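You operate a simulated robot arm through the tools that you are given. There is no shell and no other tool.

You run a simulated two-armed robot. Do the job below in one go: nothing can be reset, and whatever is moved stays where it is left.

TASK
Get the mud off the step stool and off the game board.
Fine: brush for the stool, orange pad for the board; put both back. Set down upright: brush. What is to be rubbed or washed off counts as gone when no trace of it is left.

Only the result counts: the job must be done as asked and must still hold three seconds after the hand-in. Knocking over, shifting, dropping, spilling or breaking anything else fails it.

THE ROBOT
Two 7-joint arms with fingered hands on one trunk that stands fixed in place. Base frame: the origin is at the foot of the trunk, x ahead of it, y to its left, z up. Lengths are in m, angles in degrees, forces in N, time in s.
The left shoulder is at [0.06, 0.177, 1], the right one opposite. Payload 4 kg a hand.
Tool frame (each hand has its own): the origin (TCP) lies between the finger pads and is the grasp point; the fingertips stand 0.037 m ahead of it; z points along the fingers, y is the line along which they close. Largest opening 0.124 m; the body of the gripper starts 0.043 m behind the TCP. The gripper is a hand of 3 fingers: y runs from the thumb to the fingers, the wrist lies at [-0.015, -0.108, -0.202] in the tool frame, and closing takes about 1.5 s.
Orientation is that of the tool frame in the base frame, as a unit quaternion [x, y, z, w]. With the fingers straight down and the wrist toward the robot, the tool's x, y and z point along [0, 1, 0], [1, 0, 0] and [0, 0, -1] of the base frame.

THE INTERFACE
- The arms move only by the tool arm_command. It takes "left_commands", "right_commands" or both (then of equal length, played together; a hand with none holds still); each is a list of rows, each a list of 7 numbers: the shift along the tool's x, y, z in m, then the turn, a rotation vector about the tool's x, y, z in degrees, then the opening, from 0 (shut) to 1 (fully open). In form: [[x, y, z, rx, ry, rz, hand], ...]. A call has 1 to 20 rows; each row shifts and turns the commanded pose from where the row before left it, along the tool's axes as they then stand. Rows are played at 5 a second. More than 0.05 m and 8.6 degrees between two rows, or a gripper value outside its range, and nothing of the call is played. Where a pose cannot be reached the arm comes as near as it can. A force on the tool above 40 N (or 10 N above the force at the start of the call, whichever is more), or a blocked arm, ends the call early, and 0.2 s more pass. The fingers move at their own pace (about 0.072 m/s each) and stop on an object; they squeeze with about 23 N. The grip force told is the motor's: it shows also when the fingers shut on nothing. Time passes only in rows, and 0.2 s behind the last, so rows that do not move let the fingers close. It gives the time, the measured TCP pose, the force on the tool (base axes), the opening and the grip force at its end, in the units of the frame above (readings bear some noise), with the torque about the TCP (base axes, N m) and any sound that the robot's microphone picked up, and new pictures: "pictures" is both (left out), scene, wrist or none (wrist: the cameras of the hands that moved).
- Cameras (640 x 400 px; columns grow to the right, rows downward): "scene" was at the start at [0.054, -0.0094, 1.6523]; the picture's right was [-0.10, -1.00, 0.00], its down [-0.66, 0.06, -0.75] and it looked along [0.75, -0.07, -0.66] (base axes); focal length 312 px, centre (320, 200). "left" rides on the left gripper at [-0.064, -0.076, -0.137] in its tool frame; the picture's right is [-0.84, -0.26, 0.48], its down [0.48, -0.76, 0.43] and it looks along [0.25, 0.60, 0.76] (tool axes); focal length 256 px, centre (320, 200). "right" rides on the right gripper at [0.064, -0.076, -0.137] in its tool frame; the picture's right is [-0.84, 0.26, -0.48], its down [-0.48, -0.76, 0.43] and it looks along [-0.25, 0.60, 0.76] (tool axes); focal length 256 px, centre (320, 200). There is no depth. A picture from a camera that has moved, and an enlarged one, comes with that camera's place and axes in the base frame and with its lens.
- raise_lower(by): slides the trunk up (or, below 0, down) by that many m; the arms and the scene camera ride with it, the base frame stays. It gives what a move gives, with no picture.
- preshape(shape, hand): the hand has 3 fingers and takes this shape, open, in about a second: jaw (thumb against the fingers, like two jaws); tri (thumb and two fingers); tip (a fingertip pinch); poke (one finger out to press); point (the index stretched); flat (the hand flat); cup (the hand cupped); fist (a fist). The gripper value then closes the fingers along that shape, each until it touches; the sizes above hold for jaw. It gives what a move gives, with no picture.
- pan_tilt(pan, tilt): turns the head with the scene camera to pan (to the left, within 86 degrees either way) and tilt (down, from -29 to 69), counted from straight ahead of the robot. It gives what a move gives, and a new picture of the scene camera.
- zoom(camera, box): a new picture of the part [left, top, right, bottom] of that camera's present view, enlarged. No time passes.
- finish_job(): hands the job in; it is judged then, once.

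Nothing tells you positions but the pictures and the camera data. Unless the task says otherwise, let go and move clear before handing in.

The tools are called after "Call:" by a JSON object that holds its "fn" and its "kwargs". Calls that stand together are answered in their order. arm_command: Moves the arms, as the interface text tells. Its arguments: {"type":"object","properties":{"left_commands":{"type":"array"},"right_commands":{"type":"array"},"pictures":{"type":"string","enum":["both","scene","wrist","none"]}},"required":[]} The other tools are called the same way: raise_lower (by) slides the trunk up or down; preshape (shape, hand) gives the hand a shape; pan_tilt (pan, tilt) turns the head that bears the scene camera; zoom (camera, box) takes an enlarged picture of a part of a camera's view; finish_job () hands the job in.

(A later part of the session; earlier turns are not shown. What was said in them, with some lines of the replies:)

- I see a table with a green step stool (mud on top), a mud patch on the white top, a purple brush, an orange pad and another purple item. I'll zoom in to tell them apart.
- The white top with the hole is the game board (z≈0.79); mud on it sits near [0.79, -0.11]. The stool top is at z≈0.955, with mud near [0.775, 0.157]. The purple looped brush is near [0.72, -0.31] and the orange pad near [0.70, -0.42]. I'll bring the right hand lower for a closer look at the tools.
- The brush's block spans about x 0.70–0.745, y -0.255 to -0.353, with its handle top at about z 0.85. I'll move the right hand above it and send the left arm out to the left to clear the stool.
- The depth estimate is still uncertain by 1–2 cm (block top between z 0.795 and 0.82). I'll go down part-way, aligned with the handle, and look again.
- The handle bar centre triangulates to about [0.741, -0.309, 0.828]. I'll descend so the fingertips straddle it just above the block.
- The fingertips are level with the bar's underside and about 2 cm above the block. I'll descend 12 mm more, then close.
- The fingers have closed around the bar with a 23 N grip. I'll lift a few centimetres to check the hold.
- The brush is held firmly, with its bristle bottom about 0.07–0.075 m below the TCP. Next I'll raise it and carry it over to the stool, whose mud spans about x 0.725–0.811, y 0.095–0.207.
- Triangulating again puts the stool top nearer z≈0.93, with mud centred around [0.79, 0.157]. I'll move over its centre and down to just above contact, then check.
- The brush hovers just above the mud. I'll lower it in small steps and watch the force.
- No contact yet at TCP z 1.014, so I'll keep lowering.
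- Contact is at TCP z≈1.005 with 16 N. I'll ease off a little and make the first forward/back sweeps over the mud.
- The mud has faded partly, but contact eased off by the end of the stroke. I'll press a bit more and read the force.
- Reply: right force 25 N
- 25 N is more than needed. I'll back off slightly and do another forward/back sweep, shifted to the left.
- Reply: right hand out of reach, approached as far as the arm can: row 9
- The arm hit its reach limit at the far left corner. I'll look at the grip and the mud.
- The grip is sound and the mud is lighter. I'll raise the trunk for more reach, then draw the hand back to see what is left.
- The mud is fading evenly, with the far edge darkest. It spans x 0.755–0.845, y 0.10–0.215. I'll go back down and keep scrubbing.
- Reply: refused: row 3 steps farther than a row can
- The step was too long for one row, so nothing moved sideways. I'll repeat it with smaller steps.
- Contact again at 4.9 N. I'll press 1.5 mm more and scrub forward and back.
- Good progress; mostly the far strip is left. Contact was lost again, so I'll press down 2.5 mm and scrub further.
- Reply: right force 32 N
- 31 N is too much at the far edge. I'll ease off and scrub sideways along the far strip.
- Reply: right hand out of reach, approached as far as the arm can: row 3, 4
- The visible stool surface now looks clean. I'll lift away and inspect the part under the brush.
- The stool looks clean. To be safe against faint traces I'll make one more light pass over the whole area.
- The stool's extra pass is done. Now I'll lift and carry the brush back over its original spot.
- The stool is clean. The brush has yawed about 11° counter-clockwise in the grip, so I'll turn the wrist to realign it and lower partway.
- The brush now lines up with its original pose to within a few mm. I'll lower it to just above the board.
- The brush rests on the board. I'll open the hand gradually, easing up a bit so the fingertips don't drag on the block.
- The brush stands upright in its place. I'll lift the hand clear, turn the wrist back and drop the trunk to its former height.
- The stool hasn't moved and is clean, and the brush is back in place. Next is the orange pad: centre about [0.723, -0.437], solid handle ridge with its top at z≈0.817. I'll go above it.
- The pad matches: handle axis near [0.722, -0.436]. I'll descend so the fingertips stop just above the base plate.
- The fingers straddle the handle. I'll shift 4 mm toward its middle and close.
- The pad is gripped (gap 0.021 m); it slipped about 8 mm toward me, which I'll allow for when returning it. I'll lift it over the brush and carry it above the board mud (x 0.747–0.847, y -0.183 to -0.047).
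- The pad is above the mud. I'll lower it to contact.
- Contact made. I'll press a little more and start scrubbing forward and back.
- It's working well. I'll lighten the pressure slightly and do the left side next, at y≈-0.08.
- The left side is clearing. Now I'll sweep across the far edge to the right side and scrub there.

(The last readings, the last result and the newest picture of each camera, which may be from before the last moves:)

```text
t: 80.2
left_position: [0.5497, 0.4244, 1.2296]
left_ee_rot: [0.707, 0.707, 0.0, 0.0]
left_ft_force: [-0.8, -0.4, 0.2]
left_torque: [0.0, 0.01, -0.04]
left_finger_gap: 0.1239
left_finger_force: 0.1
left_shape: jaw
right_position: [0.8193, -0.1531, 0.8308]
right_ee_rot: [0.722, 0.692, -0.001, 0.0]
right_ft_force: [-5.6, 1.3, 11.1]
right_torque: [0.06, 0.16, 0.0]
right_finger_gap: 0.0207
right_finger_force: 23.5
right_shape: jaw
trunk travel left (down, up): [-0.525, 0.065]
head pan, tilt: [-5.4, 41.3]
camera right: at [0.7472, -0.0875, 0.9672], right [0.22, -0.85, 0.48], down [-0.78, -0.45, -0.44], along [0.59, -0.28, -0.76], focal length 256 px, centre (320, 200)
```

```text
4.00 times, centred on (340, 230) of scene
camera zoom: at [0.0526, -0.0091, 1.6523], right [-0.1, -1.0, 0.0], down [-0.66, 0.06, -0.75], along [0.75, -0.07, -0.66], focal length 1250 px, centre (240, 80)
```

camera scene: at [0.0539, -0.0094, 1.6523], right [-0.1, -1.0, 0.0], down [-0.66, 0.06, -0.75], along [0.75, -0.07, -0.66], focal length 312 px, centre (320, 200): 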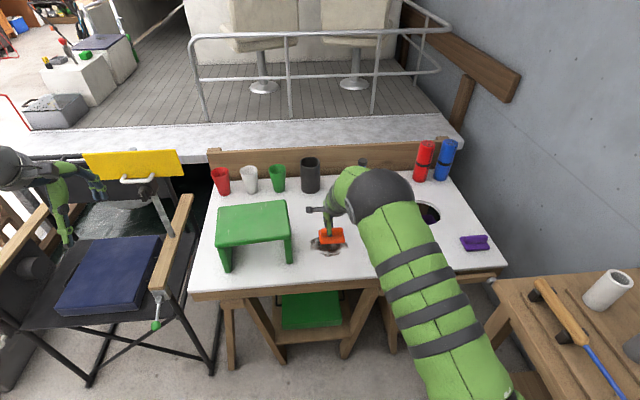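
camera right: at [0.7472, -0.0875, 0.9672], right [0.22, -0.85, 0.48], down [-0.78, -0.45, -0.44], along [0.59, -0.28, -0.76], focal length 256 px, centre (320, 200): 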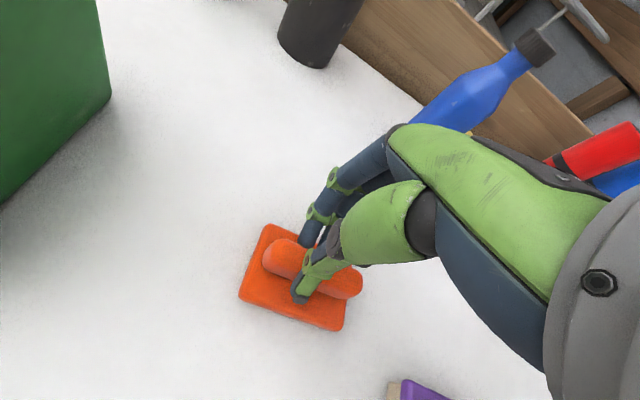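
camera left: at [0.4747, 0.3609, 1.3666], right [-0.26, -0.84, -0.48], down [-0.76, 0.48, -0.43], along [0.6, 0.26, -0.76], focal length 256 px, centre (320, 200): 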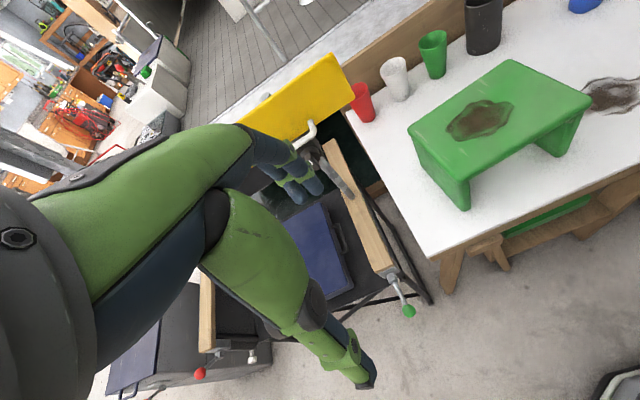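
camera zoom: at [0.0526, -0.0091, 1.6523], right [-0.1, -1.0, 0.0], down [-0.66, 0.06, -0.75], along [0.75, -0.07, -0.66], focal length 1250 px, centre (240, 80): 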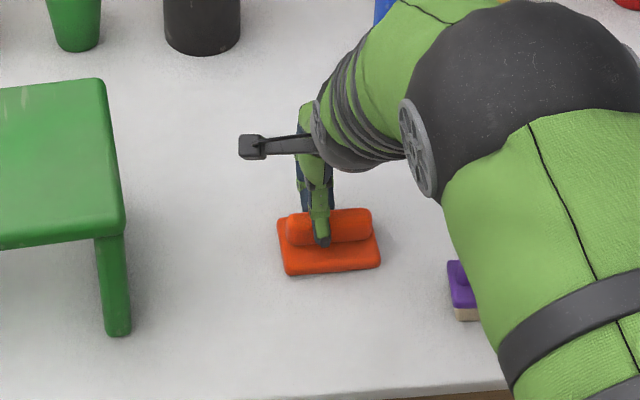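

The board looks clean already. I'll do one more serpentine pass over the whole patch to be sure.

Call:
{"fn": "arm_command", "kwargs": {"right_commands": [[0, -0.012, 0, 0, 0, 0, 0], [0, -0.012, 0, 0, 0, 0, 0], [0, -0.012, 0, 0, 0, 0, 0], [0, -0.012, 0, 0, 0, 0, 0], [0, -0.012, 0, 0, 0, 0, 0], [0.018, 0, 0, 0, 0, 0, 0], [0.018, 0, 0, 0, 0, 0, 0], [0, 0.014, 0, 0, 0, 0, 0], [0, 0.014, 0, 0, 0, 0, 0], [0, 0.014, 0, 0, 0, 0, 0], [0, 0.014, 0, 0, 0, 0, 0], [0, 0.014, 0, 0, 0, 0, 0], [0.018, 0, 0, 0, 0, 0, 0], [0.018, 0, 0, 0, 0, 0, 0], [0, -0.014, 0, 0, 0, 0, 0], [0, -0.014, 0, 0, 0, 0, 0], [0, -0.014, 0, 0, 0, 0, 0], [0, -0.014, 0, 0, 0, 0, 0], [0, -0.014, 0, 0, 0, 0, 0]], "pictures": "none"}}

Call:
{"fn": "arm_command", "kwargs": {"right_commands": [[0, 0, -0.02, 0, 0, 0, 0], [0, 0, -0.04, 0, 0, 0, 0], [0, 0, -0.04, 0, 0, 0, 0], [-0.045, 0, -0.015, 0, 0, 0, 0], [-0.045, 0, 0, 0, 0, 0, 0], [-0.045, -0.003, 0, 0, 0, 0, 0], [-0.045, -0.003, 0, 0, 0, 0, 0], [-0.045, -0.003, 0, 0, 0, 0, 0], [-0.045, -0.003, 0, 0, 0, 0, 0], [-0.04, 0, 0, 0, 0, 0, 0], [-0.028, 0, 0, 0, 0, 0, 0], [0, 0, 0, 0, 0, 0, 0]]}}

Call:
{"fn": "zoom", "kwargs": {"camera": "scene", "box": [270, 200, 390, 275]}}

Call:
{"fn": "zoom", "kwargs": {"camera": "scene", "box": [370, 210, 466, 270]}}

```text
t: 84.2
left_position: [0.5509, 0.4231, 1.2301]
left_ee_rot: [0.707, 0.707, 0.0, 0.0]
left_ft_force: [-0.7, -0.1, 0.6]
left_torque: [-0.03, 0.02, -0.01]
left_finger_gap: 0.1236
left_finger_force: 0.0
left_shape: jaw
right_position: [0.7617, -0.0799, 0.8314]
right_ee_rot: [0.722, 0.692, 0.0, 0.0]
right_ft_force: [3.2, 0.2, 9.9]
right_torque: [0.01, -0.17, 0.01]
right_finger_gap: 0.0198
right_finger_force: 22.6
right_shape: jaw
trunk travel left (down, up): [-0.525, 0.065]
head pan, tilt: [-5.4, 41.3]
```

```text
t: 86.8
left_position: [0.5516, 0.425, 1.2296]
left_ee_rot: [0.707, 0.707, 0.001, 0.0]
left_ft_force: [0.1, -0.2, 0.3]
left_torque: [0.0, 0.0, -0.02]
left_finger_gap: 0.1239
left_finger_force: 0.2
left_shape: jaw
right_position: [0.7366, -0.4167, 0.9453]
right_ee_rot: [0.722, 0.692, 0.0, 0.0]
right_ft_force: [-0.1, 0.1, -0.2]
right_torque: [0.01, 0.0, -0.03]
right_finger_gap: 0.0198
right_finger_force: 22.9
right_shape: jaw
trunk travel left (down, up): [-0.525, 0.065]
head pan, tilt: [-5.4, 41.3]
camera scene: at [0.0541, -0.0091, 1.6523], right [-0.1, -1.0, 0.0], down [-0.66, 0.06, -0.75], along [0.75, -0.07, -0.66], focal length 312 px, centre (320, 200)
camera right: at [0.6647, -0.3508, 1.0823], right [0.22, -0.85, 0.48], down [-0.78, -0.45, -0.43], along [0.59, -0.28, -0.76], focal length 256 px, centre (320, 200)
```

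scene: 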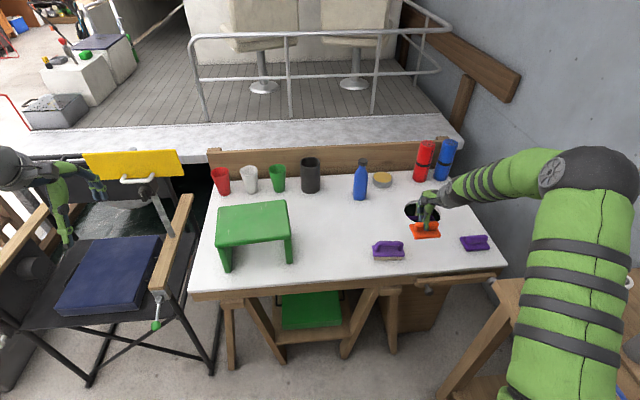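
right: 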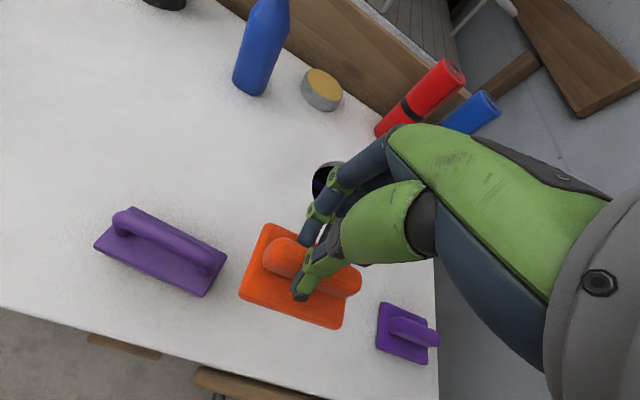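

```text
5.33 times, centred on (330, 238) of scene
camera zoom: at [0.0541, -0.0091, 1.6523], right [-0.1, -1.0, 0.0], down [-0.66, 0.06, -0.75], along [0.75, -0.07, -0.66], focal length 1667 px, centre (267, 0)
```

zoom: 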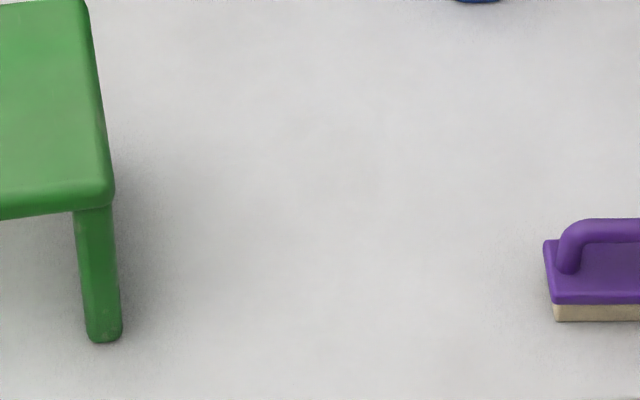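

```text
6.67 times, centred on (418, 240) of scene
camera zoom: at [0.0541, -0.0091, 1.6523], right [-0.1, -1.0, 0.0], down [-0.66, 0.06, -0.75], along [0.75, -0.07, -0.66], focal length 2083 px, centre (-333, -67)
```

zoom: 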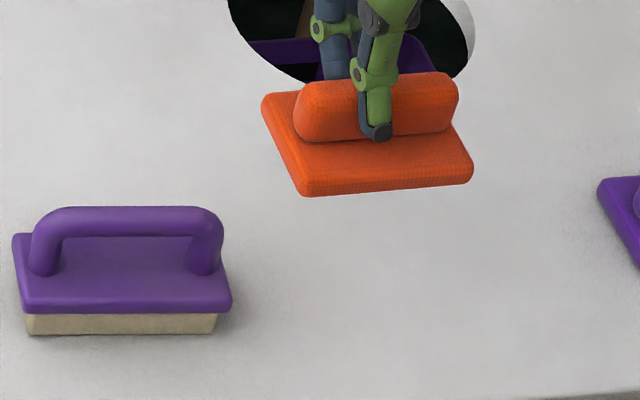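

Both surfaces look clean. Now I'll lower the pad onto its original spot and check the alignment just above the board.

Call:
{"fn": "arm_command", "kwargs": {"right_commands": [[-0.0116, -0.0071, 0.03, 0, 0, 0, 0], [0, 0, 0.04, 0, 0, 0, 0], [0, 0, 0.03, 0, 0, 0, 0], [0, 0, 0.008, 0, 0, 0, 0], [0, 0, 0, 0, 0, 0, 0]], "pictures": "none"}}

Call:
{"fn": "zoom", "kwargs": {"camera": "scene", "box": [370, 210, 466, 270]}}

```text
t: 88.0
left_position: [0.5516, 0.4249, 1.2304]
left_ee_rot: [0.707, 0.707, 0.0, 0.0]
left_ft_force: [-0.3, 0.0, 0.3]
left_torque: [-0.01, 0.03, 0.0]
left_finger_gap: 0.1239
left_finger_force: 0.0
left_shape: jaw
right_position: [0.7297, -0.4283, 0.837]
right_ee_rot: [0.722, 0.692, 0.0, 0.0]
right_ft_force: [0.0, -0.7, -1.6]
right_torque: [0.03, 0.01, -0.01]
right_finger_gap: 0.0199
right_finger_force: 23.2
right_shape: jaw
trunk travel left (down, up): [-0.525, 0.065]
head pan, tilt: [-5.4, 41.3]
```

```text
6.67 times, centred on (418, 240) of scene
camera zoom: at [0.0541, -0.0095, 1.6523], right [-0.1, -1.0, 0.0], down [-0.66, 0.06, -0.75], along [0.75, -0.07, -0.66], focal length 2083 px, centre (-333, -67)
```

zoom: 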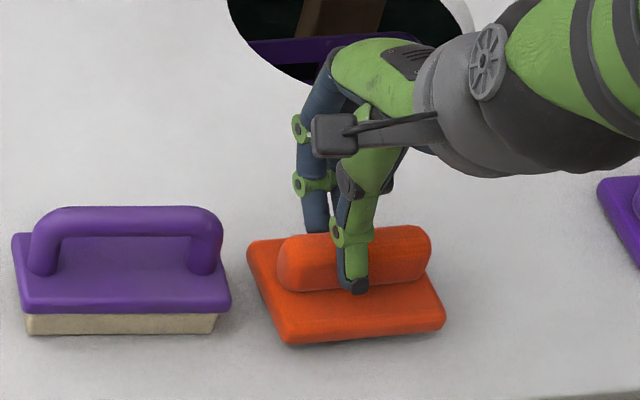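

Call:
{"fn": "arm_command", "kwargs": {"right_commands": [[-0.002, 0.003, 0.003, 0, 0, 0, 0], [0, 0, 0.002, 0, 0, 0, 0], [0, 0, 0, 0, 0, 0, 0]], "pictures": "none"}}

Call:
{"fn": "arm_command", "kwargs": {"right_commands": [[0, 0, 0.001, 0, 0, 0, 0], [0, 0, 0, 0, 0, 0, 0]], "pictures": "none"}}

Call:
{"fn": "zoom", "kwargs": {"camera": "scene", "box": [370, 210, 466, 270]}}

```text
t: 88.8
left_position: [0.552, 0.4242, 1.2302]
left_ee_rot: [0.707, 0.707, 0.0, 0.0]
left_ft_force: [0.5, 0.6, 0.6]
left_torque: [-0.02, -0.02, 0.0]
left_finger_gap: 0.1236
left_finger_force: 0.1
left_shape: jaw
right_position: [0.7321, -0.4312, 0.8323]
right_ee_rot: [0.721, 0.692, 0.0, 0.0]
right_ft_force: [-0.7, 0.3, -1.0]
right_torque: [0.0, -0.03, 0.02]
right_finger_gap: 0.0196
right_finger_force: 22.6
right_shape: jaw
trunk travel left (down, up): [-0.525, 0.065]
head pan, tilt: [-5.4, 41.3]
```

```text
t: 89.4
left_position: [0.5516, 0.4237, 1.2309]
left_ee_rot: [0.707, 0.707, -0.001, 0.0]
left_ft_force: [-0.7, -0.2, -0.9]
left_torque: [0.02, -0.02, -0.01]
left_finger_gap: 0.1239
left_finger_force: 0.1
left_shape: jaw
right_position: [0.7325, -0.4309, 0.8317]
right_ee_rot: [0.722, 0.692, 0.001, 0.0]
right_ft_force: [-0.8, 0.7, 1.7]
right_torque: [0.0, 0.02, -0.03]
right_finger_gap: 0.0197
right_finger_force: 23.0
right_shape: jaw
trunk travel left (down, up): [-0.525, 0.065]
head pan, tilt: [-5.4, 41.3]
```

```text
6.67 times, centred on (418, 240) of scene
camera zoom: at [0.0538, -0.0093, 1.6523], right [-0.1, -1.0, 0.0], down [-0.66, 0.06, -0.75], along [0.75, -0.07, -0.66], focal length 2083 px, centre (-333, -67)
```

zoom: 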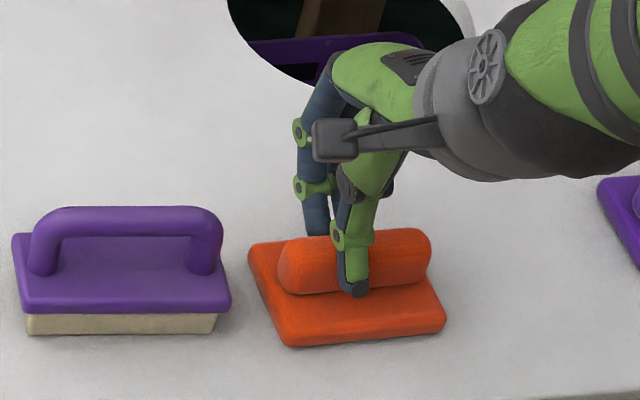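

The pad is touching down almost exactly where it was. I'll release it and lift clear.

Call:
{"fn": "arm_command", "kwargs": {"right_commands": [[0, 0, 0, 0, 0, 0, 0.25], [0, 0, 0, 0, 0, 0, 0.4], [0, 0, 0, 0, 0, 0, 0.6], [0, 0, 0, 0, 0, 0, 0.8], [0, 0, 0, 0, 0, 0, 1], [0, 0, 0, 0, 0, 0, 1], [0, 0, 0, 0, 0, 0, 1], [0, 0, 0, 0, 0, 0, 1]], "pictures": "none"}}

Call:
{"fn": "arm_command", "kwargs": {"right_commands": [[0, 0, -0.02, 0, 0, 0, 1], [0, 0, -0.04, 0, 0, 0, 1], [0, 0, -0.045, 0, 0, 0, 1], [0, 0, -0.045, 0, 0, 0, 1], [0, -0.02, -0.045, 0, 0, 0, 1], [0.02, -0.04, -0.02, 0, 0, 0, 1], [0.02, -0.04, -0.02, 0, 0, 0, 1], [0.02, -0.04, -0.02, 0, 0, 0, 1], [0.02, -0.04, -0.02, 0, 0, 0, 1], [0.02, -0.03, -0.03, 0, 0, 0, 1], [0, 0, 0, 0, 0, 0, 1]]}}

Call:
{"fn": "zoom", "kwargs": {"camera": "scene", "box": [340, 180, 500, 280]}}

Call:
{"fn": "zoom", "kwargs": {"camera": "scene", "box": [200, 180, 360, 280]}}

Call:
{"fn": "zoom", "kwargs": {"camera": "right", "box": [0, 0, 400, 250]}}

```text
t: 91.2
left_position: [0.5529, 0.4231, 1.2301]
left_ee_rot: [0.707, 0.707, 0.0, 0.0]
left_ft_force: [-0.2, -0.1, 0.6]
left_torque: [0.01, -0.02, 0.04]
left_finger_gap: 0.1236
left_finger_force: 0.0
left_shape: jaw
right_position: [0.7322, -0.4317, 0.8305]
right_ee_rot: [0.722, 0.692, 0.0, 0.0]
right_ft_force: [0.4, -0.5, 0.0]
right_torque: [-0.03, 0.03, -0.06]
right_finger_gap: 0.1238
right_finger_force: 0.0
right_shape: jaw
trunk travel left (down, up): [-0.525, 0.065]
head pan, tilt: [-5.4, 41.3]
```

```text
t: 93.6
left_position: [0.5533, 0.4242, 1.2296]
left_ee_rot: [0.707, 0.707, 0.001, 0.0]
left_ft_force: [0.1, 0.8, 0.1]
left_torque: [0.01, 0.01, 0.01]
left_finger_gap: 0.1236
left_finger_force: 0.2
left_shape: jaw
right_position: [0.5255, -0.3234, 1.1358]
right_ee_rot: [0.722, 0.692, -0.001, -0.001]
right_ft_force: [0.1, 0.0, 0.3]
right_torque: [0.03, -0.01, 0.05]
right_finger_gap: 0.1237
right_finger_force: 0.1
right_shape: jaw
trunk travel left (down, up): [-0.525, 0.065]
head pan, tilt: [-5.4, 41.3]
camera scene: at [0.0548, -0.01, 1.6522], right [-0.1, -1.0, 0.0], down [-0.66, 0.06, -0.75], along [0.75, -0.07, -0.66], focal length 312 px, centre (320, 200)
camera right: at [0.4552, -0.2568, 1.2725], right [0.22, -0.85, 0.48], down [-0.78, -0.45, -0.43], along [0.58, -0.28, -0.76], focal length 256 px, centre (320, 200)
```

scene: 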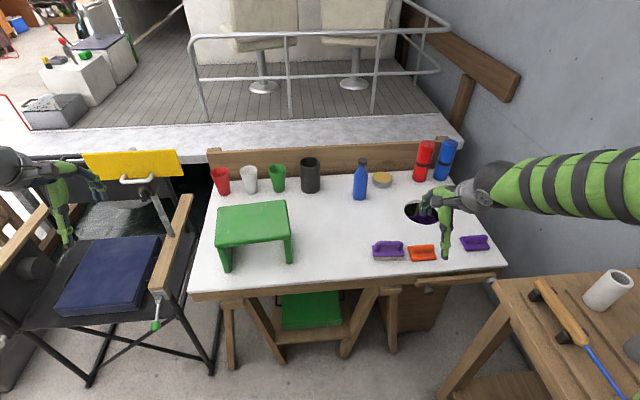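
right: 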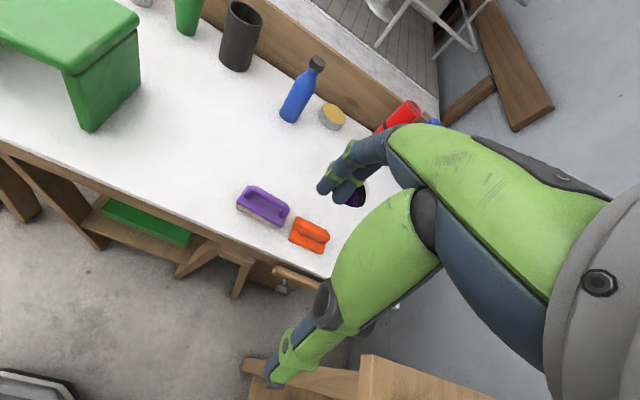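

```text
4.00 times, centred on (420, 230) of scene
camera zoom: at [0.0548, -0.01, 1.6522], right [-0.1, -1.0, 0.0], down [-0.66, 0.06, -0.75], along [0.75, -0.07, -0.66], focal length 1250 px, centre (-80, 80)
```

zoom: 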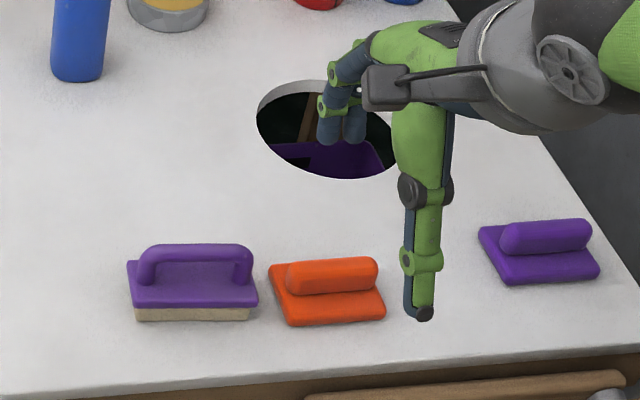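

```text
4.00 times, centred on (280, 230) of scene
camera zoom: at [0.0548, -0.01, 1.6522], right [-0.1, -1.0, 0.0], down [-0.66, 0.06, -0.75], along [0.75, -0.07, -0.66], focal length 1250 px, centre (480, 80)
```

zoom: 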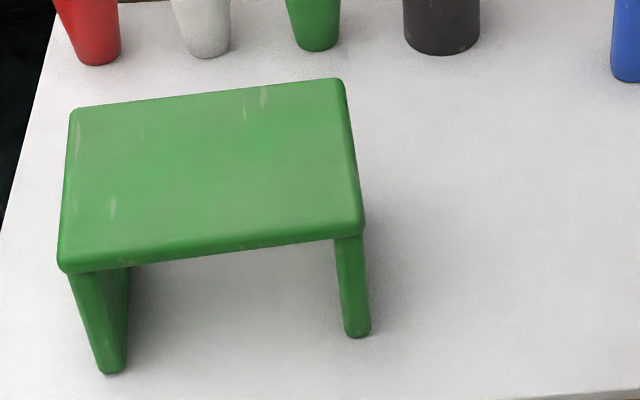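

```text
1.60 times, centred on (200, 125) of right
camera zoom: at [0.4552, -0.2568, 1.2725], right [0.22, -0.85, 0.48], down [-0.78, -0.45, -0.43], along [0.58, -0.28, -0.76], focal length 410 px, centre (512, 320)
```

zoom: 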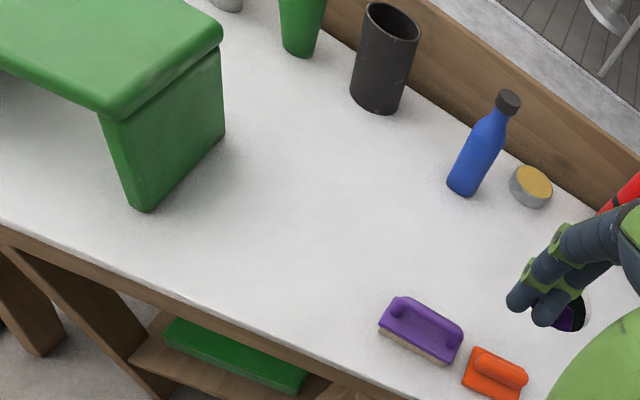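

Everything looks to be in place. I'll take one last close look for faint traces on both surfaces.

Call:
{"fn": "zoom", "kwargs": {"camera": "scene", "box": [215, 198, 295, 248]}}

Call:
{"fn": "zoom", "kwargs": {"camera": "scene", "box": [290, 220, 370, 270]}}

Call:
{"fn": "zoom", "kwargs": {"camera": "left", "box": [380, 40, 640, 210]}}

```text
8.00 times, centred on (255, 223) of scene
camera zoom: at [0.0548, -0.01, 1.6522], right [-0.1, -1.0, 0.0], down [-0.66, 0.06, -0.75], along [0.75, -0.07, -0.66], focal length 2500 px, centre (840, 16)
```

zoom: 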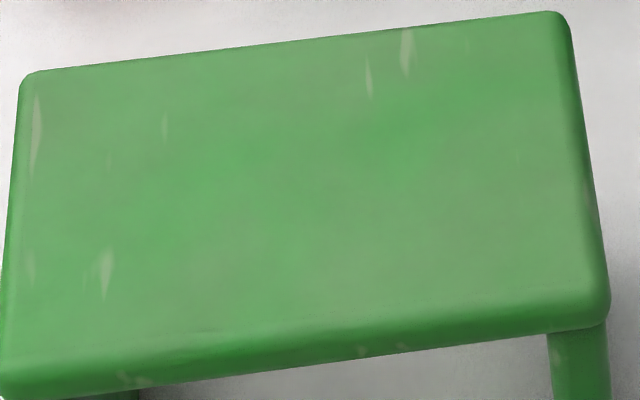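

```text
8.00 times, centred on (330, 245) of scene
camera zoom: at [0.0548, -0.01, 1.6522], right [-0.1, -1.0, 0.0], down [-0.66, 0.06, -0.75], along [0.75, -0.07, -0.66], focal length 2500 px, centre (240, -160)
```

zoom: 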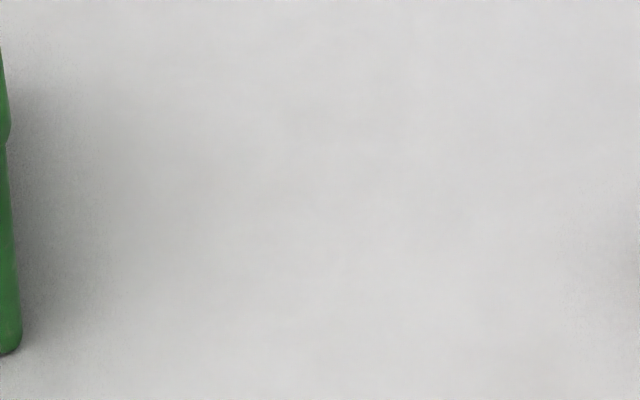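

```text
2.35 times, centred on (510, 125) of left
camera zoom: at [0.4759, 0.3602, 1.3662], right [-0.26, -0.84, -0.48], down [-0.76, 0.48, -0.43], along [0.6, 0.26, -0.76], focal length 602 px, centre (-127, 376)
```

zoom: 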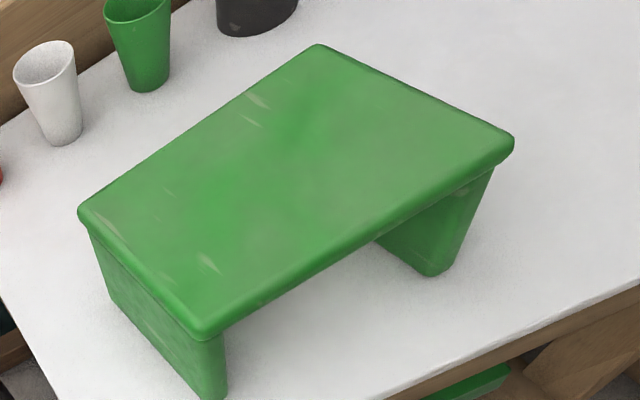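

Both surfaces show no trace of mud, and the brush (upright) and the orange pad are back in their places. The stool and everything else look unmoved and the hands are clear, so I'm handing in.

Call:
{"fn": "finish_job", "kwargs": {}}

```text
The job is handed in.
```

The mud is off both the step stool and the game board, and the job is handed in. In the last close-up pictures I could see no trace of mud on either surface.

- **Stool:** I scrubbed it with the purple brush. It ended in the same place in the picture as at the start.
- **Game board:** I took the white top with the hole to be the game board, and wiped it with the orange pad.
- **Tools:** the brush stands upright and the pad lies flat. Each is within a few millimetres of where it started.
- **Everything else:** nothing else was touched or looks moved, and both hands are clear.
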